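You operate a simulated robot arm through the tools that you are given. There is no shell and no other tool.

Carry out the task below with a simulated two-armed robot. There is one attempt and no reset: what you move stays moved.

Task
Set the rack slider to the number of tubes in the counting rack; mark TUBES and COILS in red.
Fine: mark the boxes on the green card; the marker goes back in its stand. Set down upright: what you pick out.
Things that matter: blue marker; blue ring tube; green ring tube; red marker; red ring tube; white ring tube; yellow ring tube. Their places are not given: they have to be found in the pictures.

Only the result counts: the job must be done as asked and must still hold three seconds after the hand-in. Knocking over, shifting, dropping, spilling or breaking anything else fails it.

Robot
Two 7-joint arms with two-finger parallel grippers on one trunk that stands fixed in place. Base frame: the origin is at the foot of the trunk, x ahead of it, y to its left, z up; the work surface is at about z = 0.78. Readings come in m, degrees, newtons and seconds.
The left shoulder is at [0.07, 0.156, 1.08], the right one opposite. Payload 3.91 kg a hand.
The tool frame of a hand sits at the grasp point between the pads (the TCP): z along the fingers, y along the line on which they close. The tips reach 0.03 m beyond it. Largest opening 0.11 m; finger width 0.02, thickness 0.01; the body of the gripper, 0.048 by 0.112 m, starts 0.055 m behind the TCP.
Orientation is that of the tool frame in the base frame, as a unit quaternion [x, y, z, w]. With the fingers straight down and closing along the base's y, the tool's x points along the base's -x, its y along +y and its z along -z.

Tools
- The arms move only by the tool send_rows. It takes "left_moves", "right_moves" or both (then of equal length, played together; a hand with none holds still); each is a list of rows, each an object of numbers (a shift or turn left out is 0, a gripper value left out holds the last): "rx", "ry", "rz": the turn, a rotation vector about the tool's x, y, z in units of 45 degrees (1.0 is 45 degrees); "dx", "dy", "dz": the shift along the tool's x, y, z in units of 100 mm (1.0 is 100 mm); "gripper": the closure in counts, from 0 (fully open) to 255 (shut). In form: [{"rx": .., "ry": .., "rz": .., "dx": .., "dy": .., "dz": .., "gripper": ..}, ...]. A call has 1 to 20 rows; each row is the pose to reach, as a shift and turn from the pose commanded when the call began, along the tool's axes at that moment. A call with a number of a shift or a turn outside -1 to 1 is refused whole. A row lasts 0.2 s, in which the tool goes at most 0.05 m and 8.6 degrees; a call with a longer step from one row to the next is refused whole, and so is a gripper value outside its range. Where a pose cannot be reached the arm comes as near as it can. A force on the tool above 40 N (or 10 N above the force at the start of the call, whichever is more), or a blocked arm, ends the call early, and 0.2 s more pass. The fingers move at their own pace (about 0.108 m/s each) and stop on an object; they squeeze with about 44 N. The grip force told is the motor's: it shows also when the fingers shut on nothing. Time passes only in rows, and 0.2 s behind the last, so rows that repeat a pose let the fingers close. The reply holds the time, the measured pose of the TCP, the force on the tool along the base axes, the opening and the grip force, in the units named above and with some noise, with the torque about the TCP (base axes, N m) and any sound that the robot's microphone picked up, and new pictures: "views" is both (left out), scene, wrist or none (wrist: the cameras of the hands that moved).
- Cameras (640 x 400 px; columns grow to the right, rows downward): "scene" is now at [0.1307, 0.0449, 1.332]; the picture's right is [0.50, -0.87, 0.00], its down [-0.29, -0.16, -0.94] and it looks along [0.82, 0.47, -0.33] (base axes); focal length 361 px, centre (320, 200). "left" rides on the left gripper at [0.072, -0.017, -0.103] in its tool frame; the picture's right is [0.23, 0.97, 0.00], its down [-0.76, 0.18, -0.62] and it looks along [-0.61, 0.14, 0.78] (tool axes); focal length 222 px, centre (320, 200). "right" rides on the right gripper at [0.072, 0.017, -0.103] in its tool frame; the picture's right is [-0.23, 0.97, 0.00], its down [-0.76, -0.18, -0.62] and it looks along [-0.61, -0.14, 0.78] (tool axes); focal length 222 px, centre (320, 200).
- lift_body(by): slides the trunk up (or, below 0, down) by that many m; the arms and the scene camera ride with it, the base frame stays. It gives what a move gives, with no picture.
- aim_head(pan, tilt): turns the head with the scene camera to pan (to the left, within 86 degrees either way) and tilt (down, from -29 to 69), counted from straight ahead of the robot. It gives what a move gives, and a new picture of the scene camera.
- measure_at(camera, pixels): for up to 12 pixels [column, row] of the newest picture of that camera ("zoom" is the newest enlarged one), the place [x, y, z] in the base frame of the surface seen there, good to about 0.003 m. It takes no simulated time.
- close_up(camera, box): a new picture of the part [left, top, right, bottom] of that camera's present view, enlarged. It takes no simulated time.
- finish_job(): hands the job in; it is judged then, once.

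Open the grippers and draw the arms clear of the work before you hand the job in, unless the task says otherwise.

The tools are called as a command line: name --argument value ..., lists and objects as JSON in quotes. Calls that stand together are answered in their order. send_rows: Moves the arms, as the interface text tells. Its arguments: {"type":"object","properties":{"left_moves":{"type":"array","items":{"type":"object","properties":{"rx":{"type":"number"},"ry":{"type":"number"},"rz":{"type":"number"},"dx":{"type":"number"},"dy":{"type":"number"},"dz":{"type":"number"},"gripper":{"type":"number"}}}},"right_moves":{"type":"array","items":{"type":"object","properties":{"rx":{"type":"number"},"ry":{"type":"number"},"rz":{"type":"number"},"dx":{"type":"number"},"dy":{"type":"number"},"dz":{"type":"number"},"gripper":{"type":"number"}}}},"views":{"type":"string","enum":["both","scene","wrist","none"]}},"required":[]} The other tools are called the same way: lift_body (by) slides the trunk up or down; aim_head (pan, tilt) turns the head that bears the scene camera; measure_at (camera, pixels) gives the place of the surface under pixels of a picture; close_up (camera, box) takes an enlarged picture of a part of a camera's view; finish_job () hands the job in.

At the start:

```text
t: 0.0
left_position: [0.4456, 0.5196, 1.1526]
left_orientation: [-0.001, 1.0, 0.0, 0.0]
left_ft_force: [-0.8, -0.1, 0.2]
left_torque: [-0.02, -0.04, -0.03]
left_width: 0.11
left_finger_force: 0.1
right_position: [0.8728, 0.0937, 1.1527]
right_orientation: [-0.001, 1.0, 0.0, 0.0]
right_ft_force: [-0.6, -0.8, 0.2]
right_torque: [0.0, 0.01, 0.0]
right_width: 0.1102
right_finger_force: 0.0
trunk travel left (down, up): [-0.525, 0.415]
head pan, tilt: [29.8, 19.3]
```

scene: 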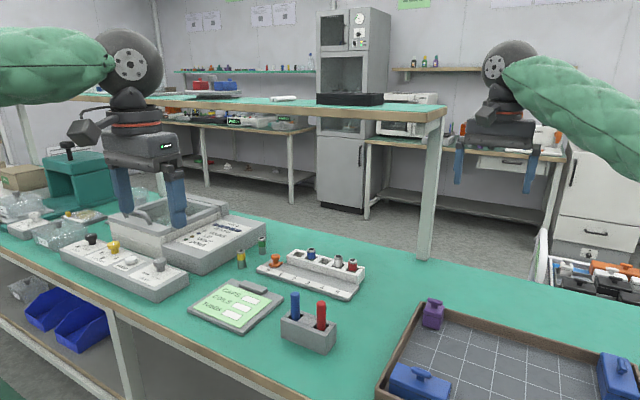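
right: 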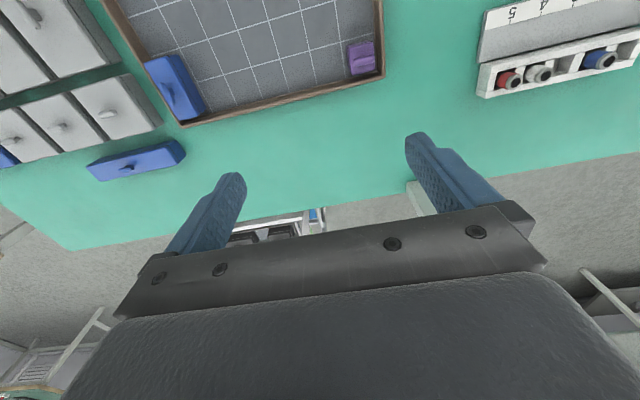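
left: 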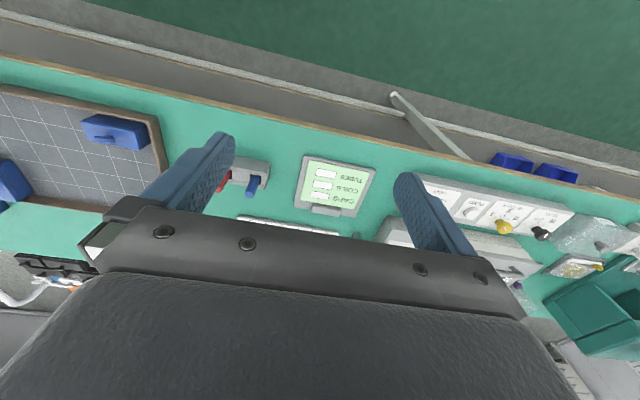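

The scene shows the green card near (235,305), the marker stand near (308,325) and a rack with tubes near (315,270). I'll enlarge those areas to see the details.

close_up --camera "scene" --box '[180, 220, 380, 345]'

close_up --camera "right" --box '[460, 0, 640, 112]'

close_up --camera "left" --box '[200, 130, 400, 255]'

```text
3.20 times, centred on (280, 282) of scene
```

zoom: 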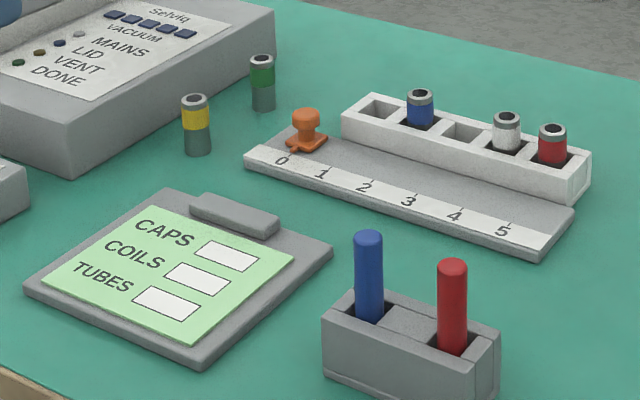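

```text
3.56 times, centred on (550, 56) of right
```

zoom: 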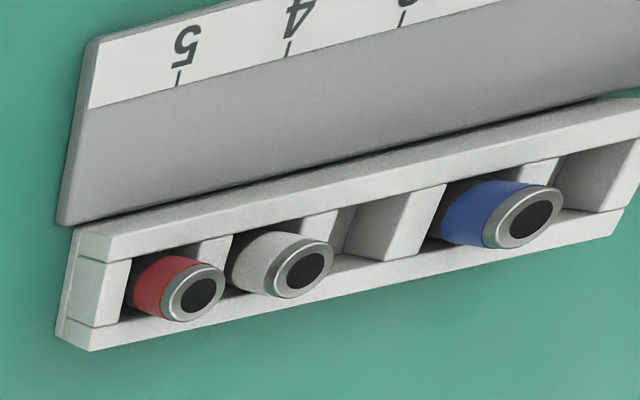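

```text
3.20 times, centred on (300, 192) of left
```

zoom: 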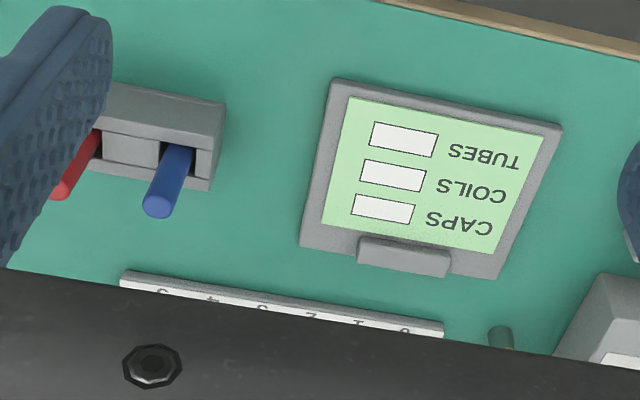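

The rack shows blue, white and red tubes, so the count looks like 3, with yellow and green standing outside it. I'll measure the slider, scale, card, stand and tubes from a fresh scene close-up.

close_up --camera "scene" --box '[180, 220, 380, 345]'

measure_at --camera "scene" --pixels '[[275, 257], [274, 264], [268, 270], [349, 293], [356, 291], [295, 298], [321, 304], [293, 319], [320, 330], [243, 293], [232, 315], [241, 306]]'

```text
3.20 times, centred on (280, 282) of scene
```

zoom: 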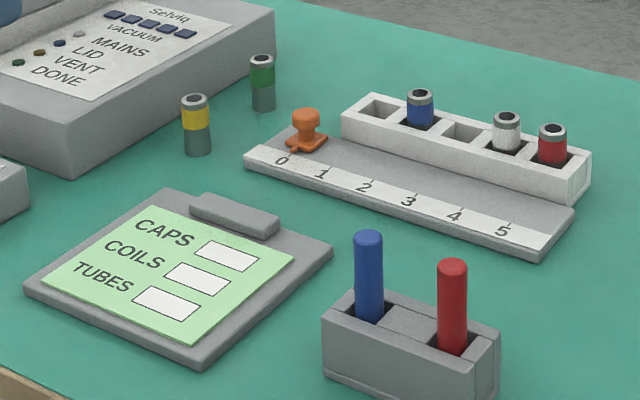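

```text
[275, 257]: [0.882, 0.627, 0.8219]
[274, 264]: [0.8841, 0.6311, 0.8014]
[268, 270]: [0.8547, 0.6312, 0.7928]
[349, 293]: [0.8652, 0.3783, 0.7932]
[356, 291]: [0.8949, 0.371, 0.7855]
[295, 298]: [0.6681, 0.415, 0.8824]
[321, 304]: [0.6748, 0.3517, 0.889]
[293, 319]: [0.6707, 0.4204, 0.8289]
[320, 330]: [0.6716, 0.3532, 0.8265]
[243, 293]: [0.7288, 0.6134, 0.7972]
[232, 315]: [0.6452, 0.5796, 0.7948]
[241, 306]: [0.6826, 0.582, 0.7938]
```

I'll measure more accurately using the zoomed picture: tick marks, slider knob, rack walls, box corners and marker edges.

measure_at --camera "zoom" --pixels '[[200, 246], [250, 258], [165, 268], [229, 292], [134, 291], [196, 317], [183, 341], [306, 110], [306, 138], [292, 150], [410, 190], [330, 167]]'

measure_at --camera "zoom" --pixels '[[345, 110], [345, 130], [572, 190], [575, 170], [376, 95], [452, 262], [452, 340], [440, 300], [466, 300], [369, 300], [470, 365], [405, 322]]'

measure_at --camera "zoom" --pixels '[[280, 160], [322, 175], [365, 187], [409, 201], [455, 216], [502, 231], [250, 160], [540, 250], [572, 212], [195, 100], [263, 60], [235, 215]]'

close_up --camera "scene" --box '[250, 240, 370, 305]'

```text
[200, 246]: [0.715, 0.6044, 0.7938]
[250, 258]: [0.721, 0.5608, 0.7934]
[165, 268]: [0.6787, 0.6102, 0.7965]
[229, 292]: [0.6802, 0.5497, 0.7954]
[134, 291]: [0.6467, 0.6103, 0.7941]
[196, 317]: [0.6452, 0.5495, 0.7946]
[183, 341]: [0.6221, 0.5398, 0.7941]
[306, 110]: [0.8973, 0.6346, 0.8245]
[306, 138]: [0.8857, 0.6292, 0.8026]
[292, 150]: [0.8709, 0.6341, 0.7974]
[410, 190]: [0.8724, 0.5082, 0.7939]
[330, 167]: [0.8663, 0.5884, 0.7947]
```

```text
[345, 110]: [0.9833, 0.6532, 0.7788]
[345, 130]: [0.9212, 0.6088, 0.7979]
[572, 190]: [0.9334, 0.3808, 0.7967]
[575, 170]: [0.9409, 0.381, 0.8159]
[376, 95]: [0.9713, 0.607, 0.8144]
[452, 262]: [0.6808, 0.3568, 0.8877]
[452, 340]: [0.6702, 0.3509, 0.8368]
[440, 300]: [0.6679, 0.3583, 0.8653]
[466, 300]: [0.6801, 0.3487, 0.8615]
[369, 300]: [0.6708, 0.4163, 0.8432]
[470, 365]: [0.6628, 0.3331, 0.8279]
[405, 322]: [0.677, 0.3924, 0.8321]
```

```text
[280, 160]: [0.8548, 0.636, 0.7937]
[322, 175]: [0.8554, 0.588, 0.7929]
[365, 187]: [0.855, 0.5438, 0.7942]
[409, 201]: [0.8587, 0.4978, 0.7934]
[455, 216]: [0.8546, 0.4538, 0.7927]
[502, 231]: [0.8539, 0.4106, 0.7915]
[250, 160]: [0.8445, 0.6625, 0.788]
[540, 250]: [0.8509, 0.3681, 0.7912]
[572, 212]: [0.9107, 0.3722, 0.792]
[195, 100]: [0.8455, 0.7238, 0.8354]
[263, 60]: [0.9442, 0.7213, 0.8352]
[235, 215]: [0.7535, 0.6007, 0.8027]
```

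```text
5.33 times, centred on (310, 272) of scene
```

zoom: 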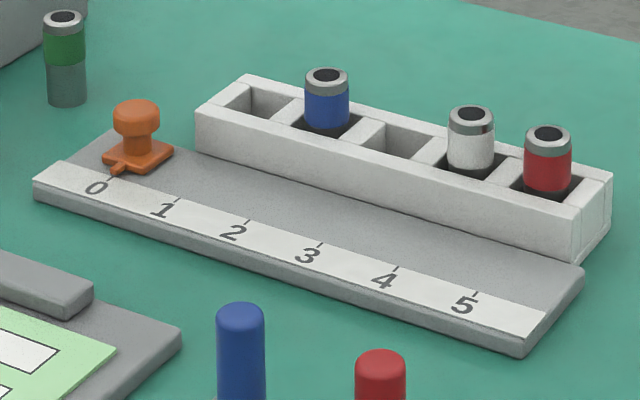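

The slider pointer is at (112,172) in this zoom and the scale ticks lie just above the numerals. I'll measure the ticks, knob and pointer.

measure_at --camera "zoom" --pixels '[[113, 173], [180, 199], [249, 220], [321, 243], [397, 267], [477, 293], [136, 105], [120, 118], [155, 120], [137, 143], [137, 160], [170, 157]]'

aim_head --pan 36 --tilt 35

```text
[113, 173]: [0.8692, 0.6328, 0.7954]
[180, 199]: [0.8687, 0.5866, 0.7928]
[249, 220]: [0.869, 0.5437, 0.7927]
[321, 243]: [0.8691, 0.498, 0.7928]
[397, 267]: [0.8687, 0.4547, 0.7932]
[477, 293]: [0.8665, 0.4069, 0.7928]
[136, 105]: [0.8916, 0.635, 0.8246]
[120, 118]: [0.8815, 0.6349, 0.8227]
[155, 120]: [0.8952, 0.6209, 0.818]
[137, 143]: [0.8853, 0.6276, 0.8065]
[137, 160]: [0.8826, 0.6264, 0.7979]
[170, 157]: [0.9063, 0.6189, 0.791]
```

```text
t: 0.8
left_position: [0.4452, 0.5191, 1.1525]
left_orientation: [-0.001, 1.0, 0.001, 0.0]
left_ft_force: [-0.1, -0.6, 0.1]
left_torque: [0.0, 0.0, 0.0]
left_width: 0.1099
left_finger_force: 0.1
right_position: [0.8721, 0.0915, 1.1523]
right_orientation: [-0.001, 1.0, 0.0, 0.0]
right_ft_force: [-0.6, 0.0, 0.4]
right_torque: [-0.02, -0.01, -0.04]
right_width: 0.1099
right_finger_force: 0.0
trunk travel left (down, up): [-0.525, 0.415]
head pan, tilt: [36.0, 35.0]
```

scene: 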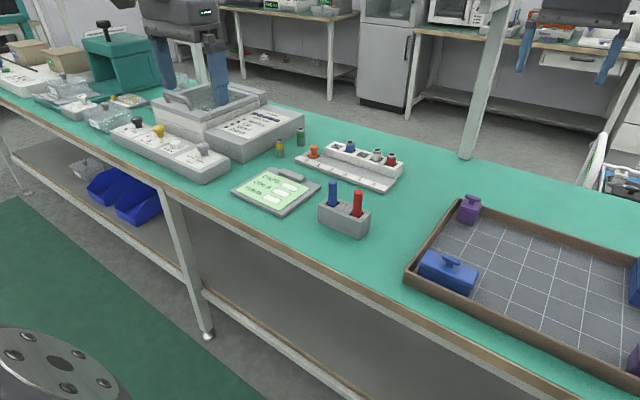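

The head view now shows all the work. I'll enlarge the card and stand, and measure the box corners more precisely.

close_up --camera "scene" --box '[225, 160, 385, 260]'

```text
4.00 times, centred on (305, 210) of scene
```

zoom: 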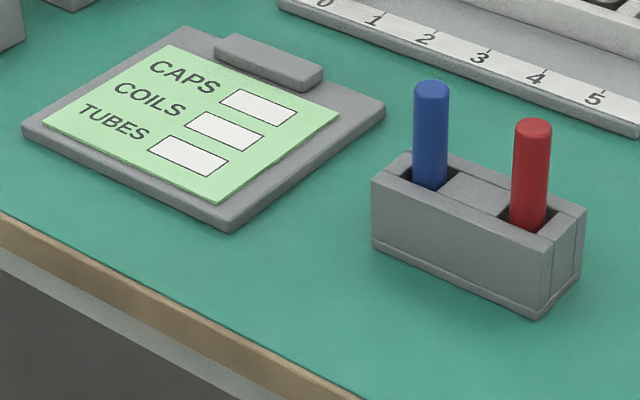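

I'll measure the corners of the COILS box (centre about 226,132) and TUBES box (188,156), plus the red marker and its hole.

measure_at --camera "zoom" --pixels '[[204, 113], [264, 131], [248, 152], [187, 133], [226, 132], [168, 136], [229, 155], [212, 177], [150, 154], [189, 156], [259, 107], [222, 110]]'

measure_at --camera "zoom" --pixels '[[533, 123], [533, 150], [516, 150], [549, 150], [530, 200], [528, 226], [513, 210], [547, 222], [431, 85], [374, 182], [543, 245], [585, 212]]'

```text
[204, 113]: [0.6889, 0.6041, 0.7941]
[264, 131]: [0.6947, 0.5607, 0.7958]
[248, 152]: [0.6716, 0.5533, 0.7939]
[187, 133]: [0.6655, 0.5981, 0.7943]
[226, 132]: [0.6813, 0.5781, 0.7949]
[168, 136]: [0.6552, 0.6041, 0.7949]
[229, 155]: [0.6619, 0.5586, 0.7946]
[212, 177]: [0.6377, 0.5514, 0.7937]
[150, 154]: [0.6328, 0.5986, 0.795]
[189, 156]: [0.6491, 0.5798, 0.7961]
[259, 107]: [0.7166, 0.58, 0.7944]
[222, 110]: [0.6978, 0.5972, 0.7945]
```

```text
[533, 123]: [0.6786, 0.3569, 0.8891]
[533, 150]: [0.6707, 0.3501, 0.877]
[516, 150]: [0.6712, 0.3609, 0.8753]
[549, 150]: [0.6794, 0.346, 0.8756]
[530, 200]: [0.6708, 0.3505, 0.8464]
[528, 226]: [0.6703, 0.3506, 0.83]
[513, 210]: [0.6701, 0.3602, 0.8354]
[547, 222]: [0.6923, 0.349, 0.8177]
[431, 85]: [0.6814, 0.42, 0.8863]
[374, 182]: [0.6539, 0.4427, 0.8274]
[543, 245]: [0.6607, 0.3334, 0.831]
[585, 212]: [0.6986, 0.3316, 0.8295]
```

The red marker is centred at about (0.678, 0.355), top at 0.889. COILS centre is about (0.680, 0.579) and TUBES about (0.647, 0.578). I'll move the left hand towards the marker and shift the right hand away to its side.

send_rows --left_moves '[{"dx": -0.25, "dy": -0.2, "gripper": 115}, {"dx": -0.5, "dy": -0.4, "gripper": 115}, {"dx": -0.75, "dy": -0.6, "gripper": 115}, {"dx": -1.0, "dy": -0.8, "gripper": 115}]' --right_moves '[{"dy": -0.25}, {"dy": -0.5}, {"dy": -0.75}, {"dy": -1.0}]' --views "none"

send_rows --left_moves '[{"dx": -0.25, "dy": -0.2}, {"dx": -0.5, "dy": -0.4, "dz": 0.15}, {"dx": -0.75, "dy": -0.6, "dz": 0.3}, {"dx": -1.0, "dy": -0.8, "dz": 0.45}]' --right_moves '[{"dy": -0.25}, {"dy": -0.5}, {"dy": -0.75}, {"dy": -1.0}]' --views "both"

```text
t: 1.8
left_position: [0.5468, 0.4379, 1.1524]
left_orientation: [-0.001, 1.0, 0.001, -0.001]
left_ft_force: [0.1, -0.7, -0.4]
left_torque: [0.03, -0.01, -0.02]
left_width: 0.0606
left_finger_force: 0.0
right_position: [0.8739, -0.0085, 1.1512]
right_orientation: [0.0, 1.0, 0.0, 0.0]
right_ft_force: [-1.2, -0.5, -0.2]
right_torque: [0.02, 0.0, -0.02]
right_width: 0.11
right_finger_force: 0.0
trunk travel left (down, up): [-0.525, 0.415]
head pan, tilt: [36.0, 35.0]
```

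```text
t: 2.8
left_position: [0.6483, 0.3572, 1.1067]
left_orientation: [0.0, 1.0, 0.002, 0.0]
left_ft_force: [0.3, -0.2, -0.7]
left_torque: [0.04, 0.04, 0.02]
left_width: 0.0605
left_finger_force: 0.1
right_position: [0.873, -0.1073, 1.1503]
right_orientation: [-0.001, 1.0, 0.0, 0.0]
right_ft_force: [0.9, -0.6, -0.7]
right_torque: [0.03, 0.01, 0.0]
right_width: 0.1102
right_finger_force: 0.0
trunk travel left (down, up): [-0.525, 0.415]
head pan, tilt: [36.0, 35.0]
```

scene: 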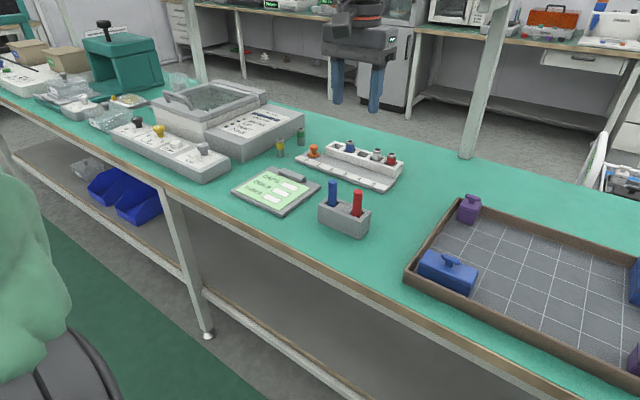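
right: 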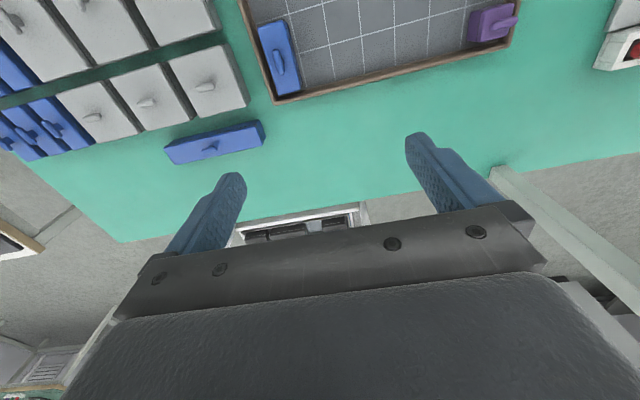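
left: 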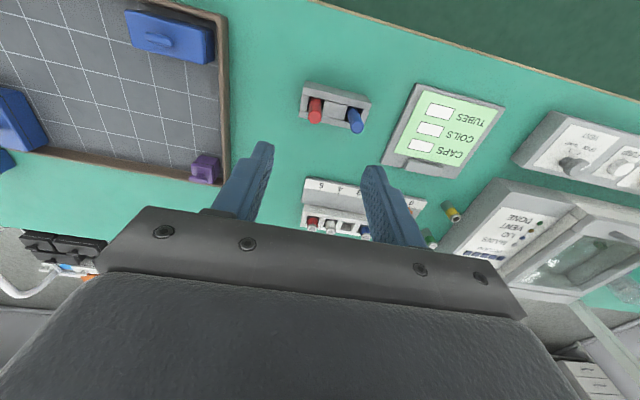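

The left wrist view shows the red marker at (315,112) and the card boxes at (433,112)-(425,147). I'll cross-check the places from this camera.

close_up --camera "left" --box '[290, 70, 510, 208]'

measure_at --camera "left" --pixels '[[315, 118], [314, 103], [356, 127], [355, 112], [440, 112], [431, 129], [422, 145]]'

```text
2.90 times, centred on (400, 139) of left
```

zoom: 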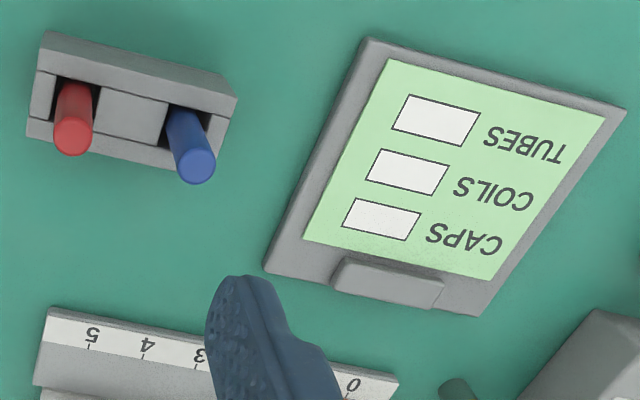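

```text
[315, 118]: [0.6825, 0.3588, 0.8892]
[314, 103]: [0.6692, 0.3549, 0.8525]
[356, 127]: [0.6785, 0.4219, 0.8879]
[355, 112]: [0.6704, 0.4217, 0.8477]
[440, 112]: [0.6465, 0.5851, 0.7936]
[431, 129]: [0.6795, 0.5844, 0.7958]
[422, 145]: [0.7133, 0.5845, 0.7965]
```

The marker centre agrees at about (0.679, 0.357). I'll centre over it and descend to about z=0.94, keeping above its top.

send_rows --left_moves '[{"dx": -0.31, "dy": 0.0}, {"dx": -0.31, "dz": 0.4}, {"dx": -0.31, "dz": 0.8}, {"dx": -0.31, "dz": 1.0}]' --views "none"

send_rows --left_moves '[{"dz": 0.3}, {"dz": 0.6}, {"dz": 0.6}]' --views "both"

```text
t: 3.8
left_position: [0.6765, 0.359, 1.0075]
left_orientation: [-0.001, 1.0, 0.0, -0.001]
left_ft_force: [0.1, -0.6, 0.6]
left_torque: [-0.02, 0.0, 0.0]
left_width: 0.0604
left_finger_force: 0.1
right_position: [0.8721, -0.1065, 1.1516]
right_orientation: [0.0, 1.0, 0.0, 0.001]
right_ft_force: [0.7, 1.0, 0.4]
right_torque: [0.02, -0.04, 0.03]
right_width: 0.1101
right_finger_force: 0.1
trunk travel left (down, up): [-0.525, 0.415]
head pan, tilt: [36.0, 35.0]
```

```text
t: 4.6
left_position: [0.677, 0.3606, 0.9465]
left_orientation: [-0.001, 1.0, 0.0, 0.0]
left_ft_force: [0.0, -0.6, 0.0]
left_torque: [0.0, 0.01, -0.01]
left_width: 0.0601
left_finger_force: 0.0
right_position: [0.8726, -0.1079, 1.1521]
right_orientation: [-0.001, 1.0, 0.0, 0.0]
right_ft_force: [0.3, -0.5, -1.0]
right_torque: [-0.01, -0.02, -0.01]
right_width: 0.1101
right_finger_force: 0.1
trunk travel left (down, up): [-0.525, 0.415]
head pan, tilt: [36.0, 35.0]
```

scene: 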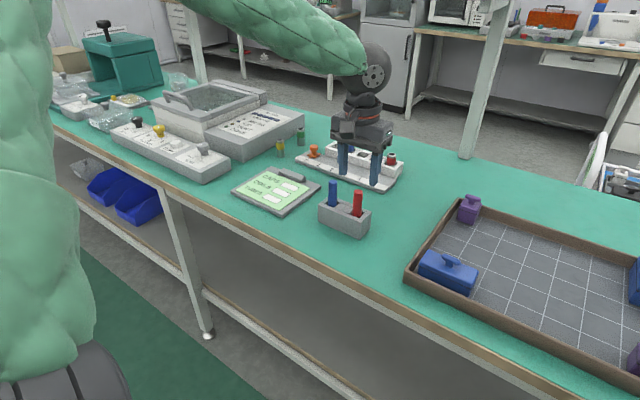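
left: 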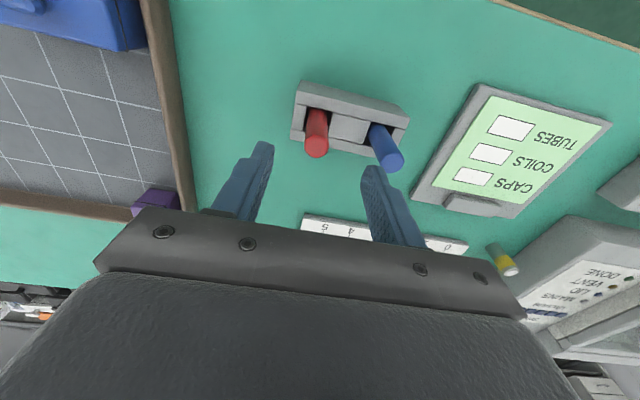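

The marker at (316,150) lies midway between the finger tips. I'll descend with a small y trim to TCP z≈0.866.

send_rows --left_moves '[{"dx": -0.02, "dy": -0.03}, {"dx": -0.02, "dy": -0.03, "dz": 0.2}, {"dx": -0.02, "dy": -0.03, "dz": 0.4}, {"dx": -0.02, "dy": -0.03, "dz": 0.6}, {"dx": -0.02, "dy": -0.03, "dz": 0.8}, {"dx": -0.02, "dy": -0.03, "dz": 0.8}]' --views "both"

close_up --camera "scene" --box '[285, 110, 435, 250]'

```text
t: 6.0
left_position: [0.6779, 0.3578, 0.8672]
left_orientation: [-0.001, 1.0, 0.0, -0.001]
left_ft_force: [-0.8, 0.4, 0.3]
left_torque: [0.01, 0.05, 0.0]
left_width: 0.0605
left_finger_force: 0.0
right_position: [0.8714, -0.1067, 1.1525]
right_orientation: [-0.001, 1.0, 0.0, 0.0]
right_ft_force: [-0.2, 0.7, 0.1]
right_torque: [-0.01, 0.03, 0.0]
right_width: 0.1097
right_finger_force: 0.0
trunk travel left (down, up): [-0.525, 0.415]
head pan, tilt: [36.0, 35.0]
```

scene: 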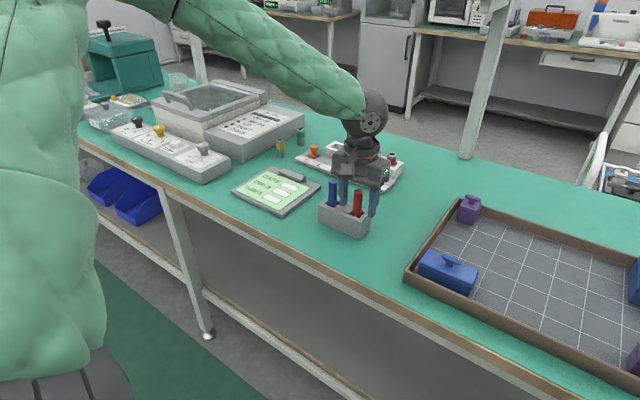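
left: 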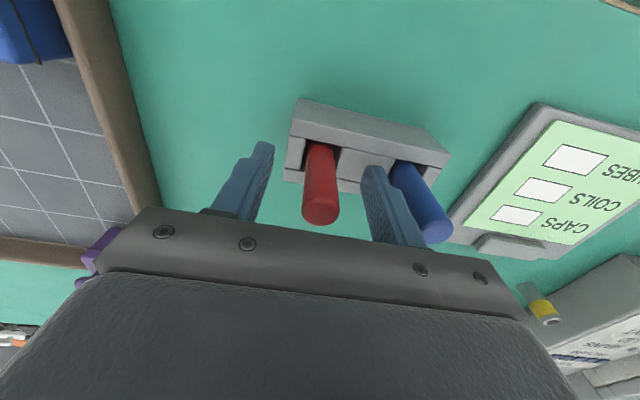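

```text
2.86 times, centred on (360, 180) of scene
```

zoom: 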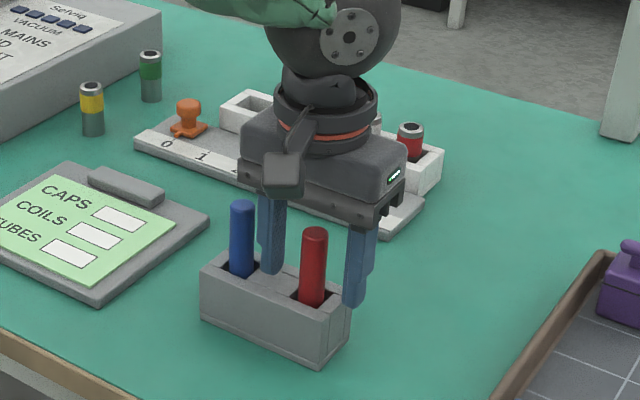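

The fingers straddle the red marker and are clear of the blue one. I'll close the gripper on it.

send_rows --left_moves '[{"gripper": 255}, {"gripper": 255}, {"gripper": 255}, {"gripper": 255}]' --views "wrist"

```text
t: 7.0
left_position: [0.6795, 0.3561, 0.8674]
left_orientation: [-0.001, 1.0, -0.001, -0.001]
left_ft_force: [-0.9, 0.7, 6.1]
left_torque: [0.24, -0.02, 0.0]
left_width: 0.017
left_finger_force: 44.5
right_position: [0.8706, -0.1075, 1.1517]
right_orientation: [0.0, 1.0, -0.001, -0.001]
right_ft_force: [-0.1, 0.2, -0.3]
right_torque: [-0.04, -0.01, 0.01]
right_width: 0.1102
right_finger_force: 0.0
trunk travel left (down, up): [-0.525, 0.415]
head pan, tilt: [36.0, 35.0]
```

left: 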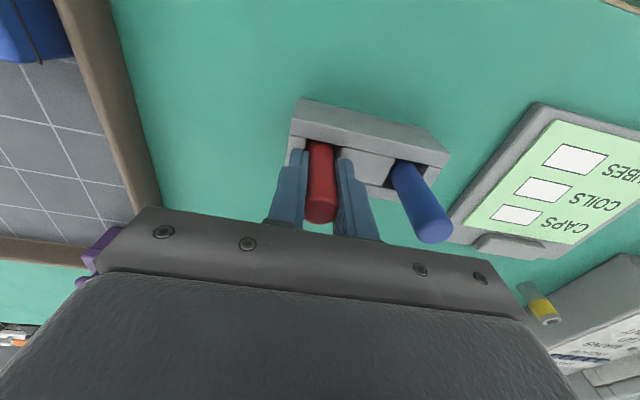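

The grip holds at width 0.017 at TCP (0.679, 0.356, 0.867), which I'll keep for the return. I'll lift the marker straight up.

send_rows --left_moves '[{"dz": -0.15}, {"dz": -0.3}, {"dz": -0.5}, {"dz": -0.75}, {"dz": -1.0}, {"dz": -1.0}]' --views "both"

close_up --camera "scene" --box '[275, 100, 445, 250]'

```text
t: 8.4
left_position: [0.6782, 0.3579, 0.9672]
left_orientation: [-0.001, 1.0, 0.0, 0.0]
left_ft_force: [-0.4, -0.9, -0.3]
left_torque: [0.02, -0.01, -0.03]
left_width: 0.017
left_finger_force: 43.1
right_position: [0.8733, -0.1072, 1.1514]
right_orientation: [-0.001, 1.0, 0.0, -0.001]
right_ft_force: [-0.3, 0.4, -0.8]
right_torque: [-0.01, 0.01, 0.02]
right_width: 0.1102
right_finger_force: 0.0
trunk travel left (down, up): [-0.525, 0.415]
head pan, tilt: [36.0, 35.0]
```

scene: 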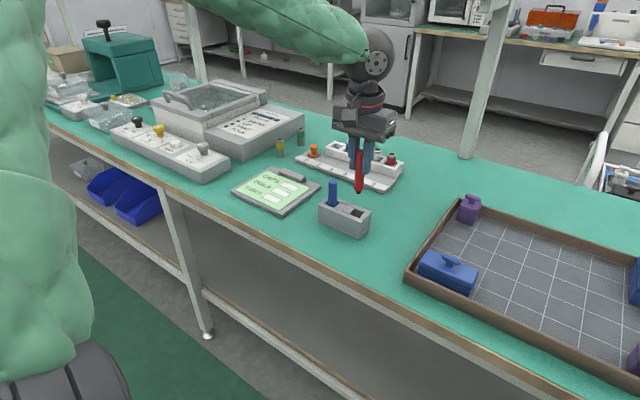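
left: 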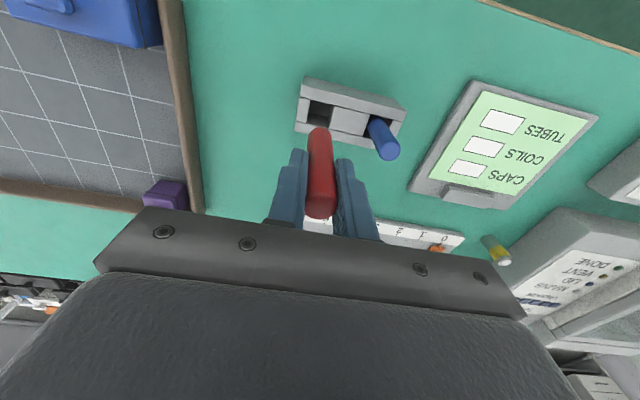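

```text
2.67 times, centred on (360, 175) of scene
```

zoom: 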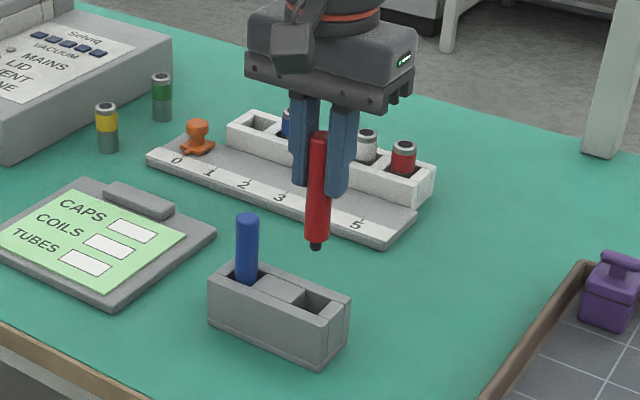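

The marker is out, with its dark writing tip at about (316,247) in the zoom. I'll measure the tip and the marker's top.

measure_at --camera "zoom" --pixels '[[316, 247], [316, 243], [316, 235], [318, 200], [321, 136], [308, 240]]'

close_up --camera "scene" --box '[330, 130, 390, 200]'

```text
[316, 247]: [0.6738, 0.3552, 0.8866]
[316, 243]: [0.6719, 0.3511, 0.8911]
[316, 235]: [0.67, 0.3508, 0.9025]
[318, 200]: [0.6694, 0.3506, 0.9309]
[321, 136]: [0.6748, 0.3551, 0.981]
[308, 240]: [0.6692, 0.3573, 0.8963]
```

```text
5.71 times, centred on (360, 165) of scene
```

zoom: 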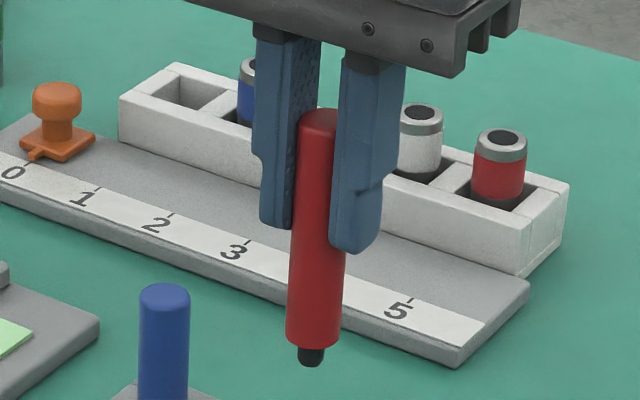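

The tip is about 0.081 m below the TCP, so it sits at z≈0.886, level with the blue marker's top. I'll raise it another 40 mm before moving sideways towards the card.

send_rows --left_moves '[{"dz": -0.4}, {"dz": -0.4, "dy": 0.25}, {"dz": -0.4, "dy": 0.5}, {"dz": -0.4, "dy": 0.75}, {"dz": -0.4, "dy": 1.0}]' --views "none"

send_rows --left_moves '[{"dy": 0.3}, {"dy": 0.6}, {"dy": 0.8}, {"dy": 1.0}, {"dy": 1.0}]' --views "none"

send_rows --left_moves '[{"dy": 0.21, "dz": 0.2}, {"dy": 0.21, "dz": 0.5}, {"dy": 0.21, "dz": 0.8}, {"dy": 0.21, "dz": 0.8}]' --views "both"

close_up --camera "scene" --box '[215, 130, 335, 230]'

close_up --camera "left" --box '[250, 40, 430, 152]'

```text
t: 9.6
left_position: [0.6766, 0.4578, 1.0069]
left_orientation: [0.0, 1.0, 0.0, 0.0]
left_ft_force: [-0.1, 0.3, -0.1]
left_torque: [-0.01, 0.02, 0.01]
left_width: 0.0183
left_finger_force: 44.2
right_position: [0.8725, -0.106, 1.1532]
right_orientation: [-0.001, 1.0, 0.001, 0.0]
right_ft_force: [-0.8, 0.4, 0.3]
right_torque: [-0.02, 0.03, -0.01]
right_width: 0.11
right_finger_force: 0.0
trunk travel left (down, up): [-0.525, 0.415]
head pan, tilt: [36.0, 35.0]
```

```text
t: 10.8
left_position: [0.6781, 0.5561, 1.0078]
left_orientation: [-0.001, 1.0, 0.0, 0.001]
left_ft_force: [0.2, -0.3, -0.1]
left_torque: [-0.02, -0.01, -0.02]
left_width: 0.0184
left_finger_force: 44.2
right_position: [0.8723, -0.1071, 1.1529]
right_orientation: [0.0, 1.0, 0.0, 0.0]
right_ft_force: [-1.4, -0.2, 0.0]
right_torque: [0.02, -0.02, -0.02]
right_width: 0.1102
right_finger_force: 0.0
trunk travel left (down, up): [-0.525, 0.415]
head pan, tilt: [36.0, 35.0]
```

```text
t: 11.8
left_position: [0.6785, 0.5776, 0.9278]
left_orientation: [0.0, 1.0, 0.0, 0.0]
left_ft_force: [-0.6, 0.0, -0.2]
left_torque: [-0.01, 0.02, 0.01]
left_width: 0.0186
left_finger_force: 44.1
right_position: [0.8712, -0.1073, 1.1527]
right_orientation: [-0.002, 1.0, 0.0, 0.0]
right_ft_force: [-0.6, -0.4, 0.0]
right_torque: [0.02, -0.01, 0.01]
right_width: 0.1103
right_finger_force: 0.0
trunk travel left (down, up): [-0.525, 0.415]
head pan, tilt: [36.0, 35.0]
```

scene: 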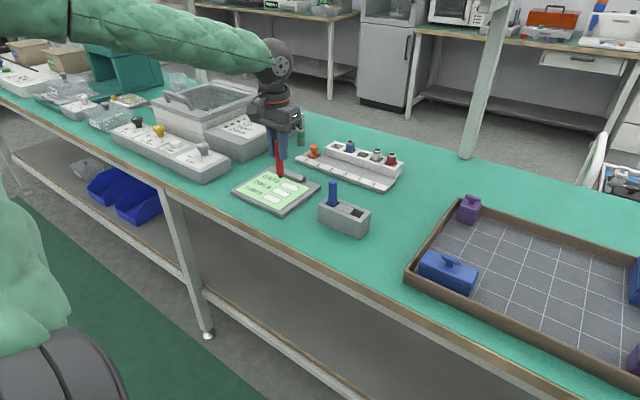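
left: 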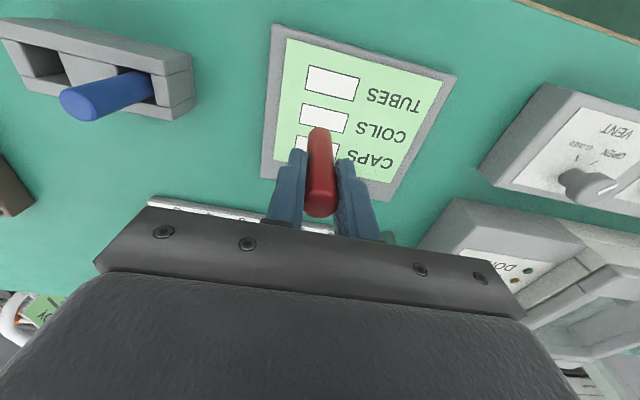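

```text
4.00 times, centred on (275, 180) of scene
```

zoom: 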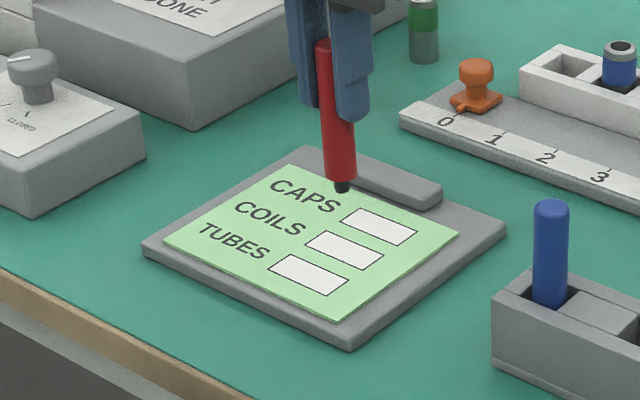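

```text
3.56 times, centred on (340, 96) of left
```

zoom: 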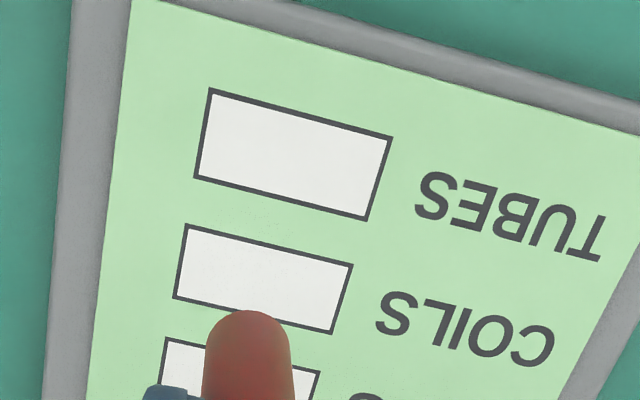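

The tip hangs at (342,187) in the scene zoom above the card. I'll measure it to check its horizontal place before lowering.

close_up --camera "scene" --box '[265, 140, 325, 210]'

measure_at --camera "scene" --pixels '[[280, 174], [280, 176], [280, 177], [301, 185], [282, 190], [291, 195], [272, 197], [301, 189]]'

```text
5.71 times, centred on (295, 175) of scene
```

zoom: 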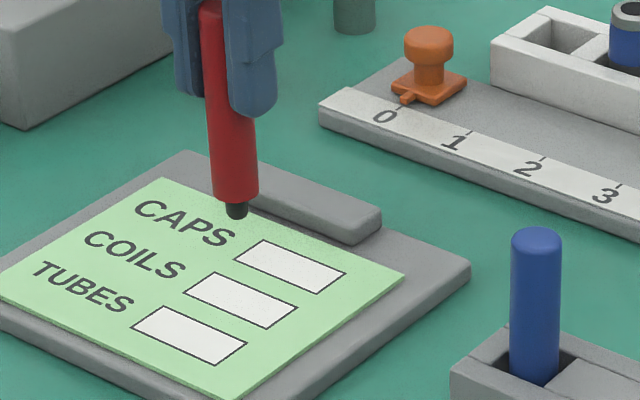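

```text
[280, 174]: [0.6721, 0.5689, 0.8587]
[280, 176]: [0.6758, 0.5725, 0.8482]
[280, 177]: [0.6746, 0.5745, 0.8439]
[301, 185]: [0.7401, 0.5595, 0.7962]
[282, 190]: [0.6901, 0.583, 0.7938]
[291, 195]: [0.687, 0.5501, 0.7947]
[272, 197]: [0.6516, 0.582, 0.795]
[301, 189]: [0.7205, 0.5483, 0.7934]
```

The tip centre is about (0.678, 0.576, 0.8465) with the card at 0.7945, leaving roughly 52 mm. I'll trim to the COILS centre and lower 44 mm.

send_rows --left_moves '[{"dx": -0.02, "dy": 0.03, "dz": 0.1}, {"dx": -0.02, "dy": 0.03, "dz": 0.25}, {"dx": -0.02, "dy": 0.03, "dz": 0.4}, {"dx": -0.02, "dy": 0.03, "dz": 0.44}, {"dx": -0.02, "dy": 0.03, "dz": 0.44}]' --views "both"

close_up --camera "scene" --box '[250, 160, 310, 215]'

close_up --camera "left" --box '[250, 60, 410, 160]'

```text
t: 13.0
left_position: [0.6797, 0.5799, 0.882]
left_orientation: [-0.001, 1.0, -0.001, 0.0]
left_ft_force: [0.5, -0.5, -0.5]
left_torque: [0.0, 0.0, 0.01]
left_width: 0.0183
left_finger_force: 44.1
right_position: [0.8721, -0.108, 1.1514]
right_orientation: [-0.001, 1.0, 0.0, 0.0]
right_ft_force: [0.7, -0.5, -0.1]
right_torque: [0.03, 0.03, -0.02]
right_width: 0.11
right_finger_force: 0.1
trunk travel left (down, up): [-0.525, 0.415]
head pan, tilt: [36.0, 35.0]
```

scene: 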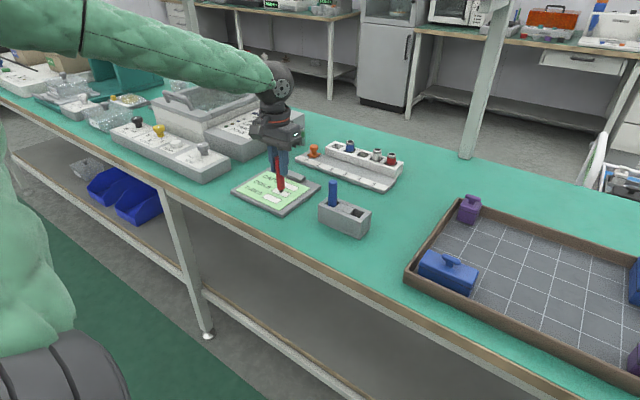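
left: 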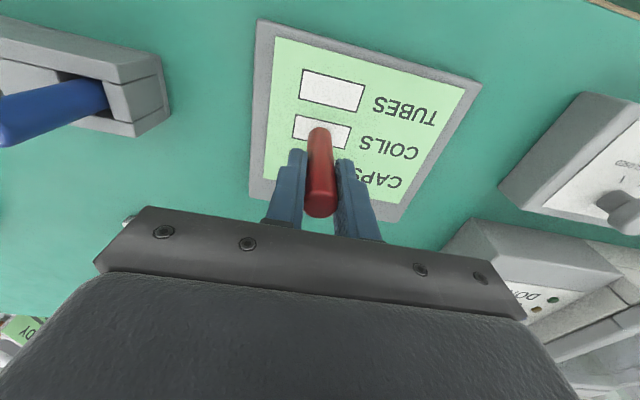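

```text
7.27 times, centred on (280, 188) of scene
```

zoom: 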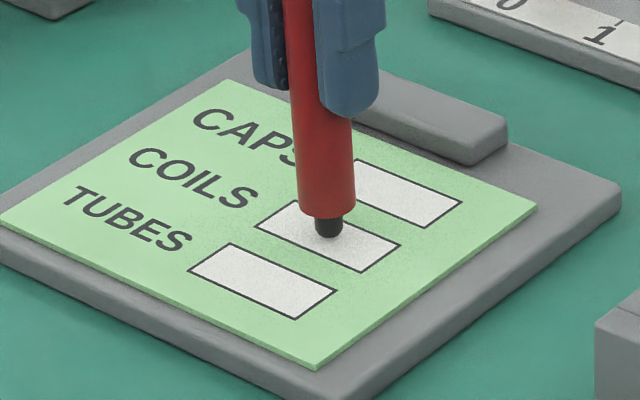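

```text
4.00 times, centred on (330, 110) of left
```

zoom: 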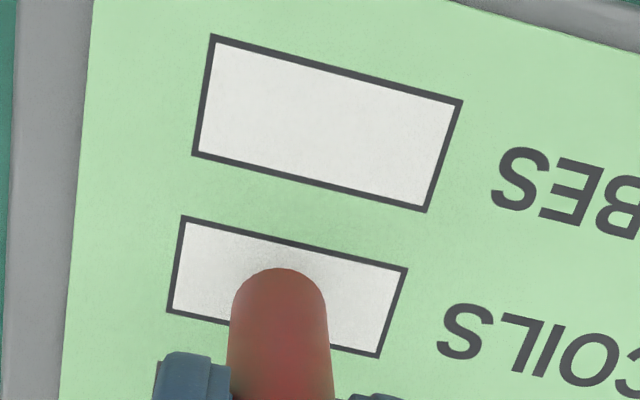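

The tip appears just above the COILS box at (328,237). I'll measure it together with the box corners to see the remaining gap and landing spot.

close_up --camera "scene" --box '[265, 175, 297, 195]'

close_up --camera "scene" --box '[250, 160, 310, 215]'

measure_at --camera "zoom" --pixels '[[328, 232], [328, 236], [328, 227], [328, 242], [328, 250], [296, 203], [398, 244], [364, 270], [259, 230], [328, 205]]'

```text
16.00 times, centred on (281, 185) of scene
```

zoom: 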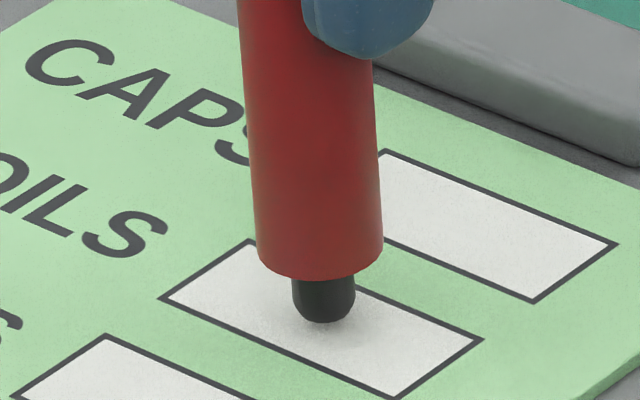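

```text
7.27 times, centred on (280, 188) of scene
```

zoom: 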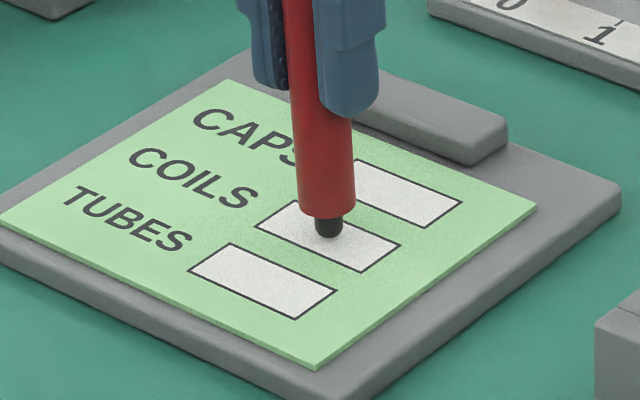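

```text
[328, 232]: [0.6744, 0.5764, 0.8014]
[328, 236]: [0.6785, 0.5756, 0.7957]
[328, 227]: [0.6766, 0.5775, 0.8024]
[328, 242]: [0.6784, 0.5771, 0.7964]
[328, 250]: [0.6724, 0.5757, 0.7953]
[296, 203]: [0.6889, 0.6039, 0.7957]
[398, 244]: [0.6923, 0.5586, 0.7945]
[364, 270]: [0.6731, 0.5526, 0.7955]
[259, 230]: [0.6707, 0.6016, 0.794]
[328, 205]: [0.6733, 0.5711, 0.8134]
```

The tip bottom is at about z=0.800, some 5 mm above the card, near the box centre. I'll lower 4 mm in small steps and watch the force.

send_rows --left_moves '[{"dx": -0.01, "dz": 0.02}, {"dx": -0.01, "dz": 0.04}, {"dx": -0.01, "dz": 0.04}]' --views "none"

close_up --camera "scene" --box '[265, 175, 297, 195]'

```text
t: 13.8
left_position: [0.6804, 0.5801, 0.88]
left_orientation: [-0.001, 1.0, 0.0, 0.0]
left_ft_force: [0.7, 1.3, 6.3]
left_torque: [0.07, -0.09, 0.0]
left_width: 0.0187
left_finger_force: 43.4
right_position: [0.8722, -0.1074, 1.1521]
right_orientation: [-0.001, 1.0, 0.0, 0.0]
right_ft_force: [0.4, 0.0, 0.2]
right_torque: [0.02, -0.01, 0.01]
right_width: 0.1099
right_finger_force: 0.1
trunk travel left (down, up): [-0.525, 0.415]
head pan, tilt: [36.0, 35.0]
```

```text
16.00 times, centred on (281, 185) of scene
```

zoom: 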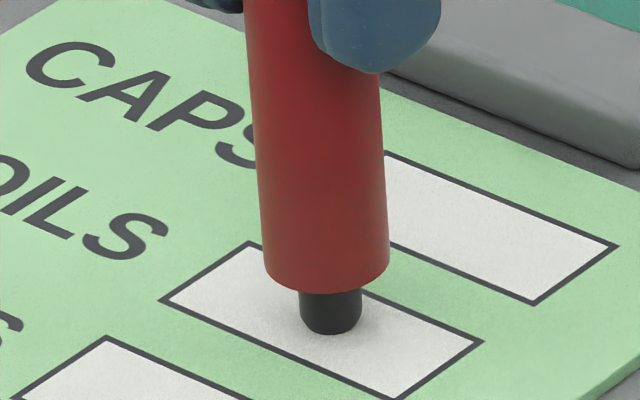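

The tip is in contact with about 6 N upward. I'll ease off slightly and draw a stroke of about ±8 mm along the COILS box.

send_rows --left_moves '[{"dz": -0.007}, {"dy": 0.03, "dx": 0.003, "dz": -0.007}, {"dy": 0.06, "dx": 0.007, "dz": -0.007}, {"dy": 0.08, "dx": 0.01, "dz": -0.007}, {"dy": 0.05, "dx": 0.005, "dz": -0.007}, {"dy": 0.02, "dx": 0.002, "dz": -0.007}, {"dy": -0.02, "dx": -0.002, "dz": -0.007}, {"dy": -0.05, "dx": -0.005, "dz": -0.007}, {"dy": -0.08, "dx": -0.01, "dz": -0.007}, {"dy": -0.08, "dx": -0.01, "dz": -0.007}]' --views "none"

close_up --camera "scene" --box '[265, 175, 297, 195]'

```text
t: 16.0
left_position: [0.6826, 0.5726, 0.8796]
left_orientation: [0.0, 1.0, 0.0, 0.0]
left_ft_force: [0.3, 0.3, 1.0]
left_torque: [0.0, 0.01, 0.0]
left_width: 0.0185
left_finger_force: 43.5
right_position: [0.8716, -0.1059, 1.1519]
right_orientation: [0.0, 1.0, 0.0, 0.0]
right_ft_force: [-0.7, 0.0, -0.8]
right_torque: [0.01, -0.01, -0.04]
right_width: 0.1098
right_finger_force: 0.1
trunk travel left (down, up): [-0.525, 0.415]
head pan, tilt: [36.0, 35.0]
```

```text
16.00 times, centred on (281, 185) of scene
```

zoom: 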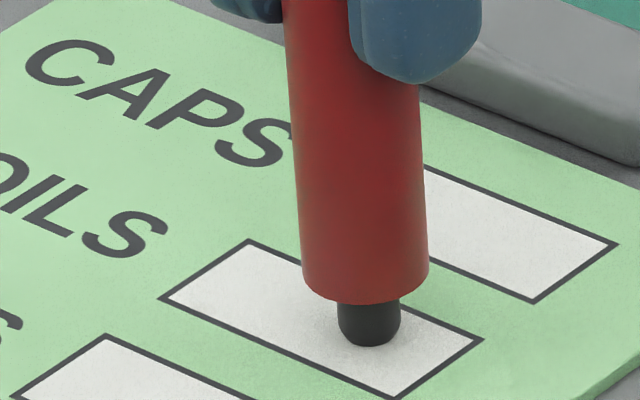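

No red trace shows yet and the force is only about 1 N. I'll press 2 mm lower and look at the readings.

send_rows --left_moves '[{"dz": 0.01}, {"dz": 0.02}, {"dz": 0.02}]' --views "none"

close_up --camera "scene" --box '[265, 175, 297, 195]'

```text
t: 16.8
left_position: [0.681, 0.5732, 0.8797]
left_orientation: [-0.001, 1.0, 0.0, 0.001]
left_ft_force: [-0.9, 2.4, 14.1]
left_torque: [0.16, -0.01, 0.01]
left_width: 0.0189
left_finger_force: 44.6
right_position: [0.8719, -0.1068, 1.1531]
right_orientation: [-0.001, 1.0, 0.0, 0.001]
right_ft_force: [0.2, 1.0, -0.8]
right_torque: [0.01, -0.02, 0.03]
right_width: 0.1101
right_finger_force: 0.1
trunk travel left (down, up): [-0.525, 0.415]
head pan, tilt: [36.0, 35.0]
```

```text
16.00 times, centred on (281, 185) of scene
```

zoom: 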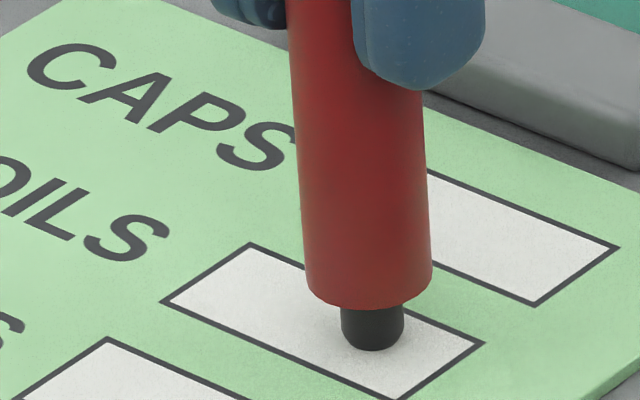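

Pressing gives 14 N and firm contact. I'll relax to about 6 N and drag back along the box while keeping contact.

send_rows --left_moves '[{"dz": -0.016}, {"dy": 0.02, "dx": 0.002, "dz": -0.016}, {"dy": 0.04, "dx": 0.005, "dz": -0.016}, {"dy": 0.06, "dx": 0.007, "dz": -0.016}, {"dy": 0.08, "dx": 0.01, "dz": -0.016}, {"dy": 0.1, "dx": 0.012, "dz": -0.016}, {"dy": 0.12, "dx": 0.015, "dz": -0.016}]' --views "none"

close_up --camera "scene" --box '[265, 175, 297, 195]'

```text
t: 18.4
left_position: [0.6805, 0.5849, 0.8815]
left_orientation: [-0.001, 1.0, 0.0, -0.001]
left_ft_force: [-1.2, -1.7, 6.1]
left_torque: [-0.16, -0.02, 0.01]
left_width: 0.0188
left_finger_force: 44.3
right_position: [0.87, -0.1081, 1.1534]
right_orientation: [-0.001, 1.0, 0.0, 0.0]
right_ft_force: [0.5, 0.4, 0.2]
right_torque: [0.01, -0.01, 0.03]
right_width: 0.1099
right_finger_force: 0.1
trunk travel left (down, up): [-0.525, 0.415]
head pan, tilt: [36.0, 35.0]
```

```text
16.00 times, centred on (281, 185) of scene
```

zoom: 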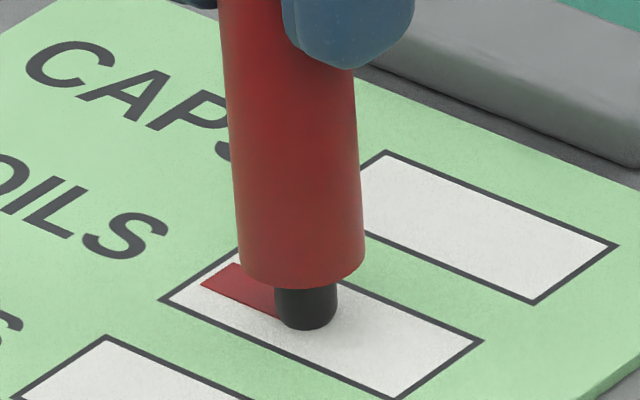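

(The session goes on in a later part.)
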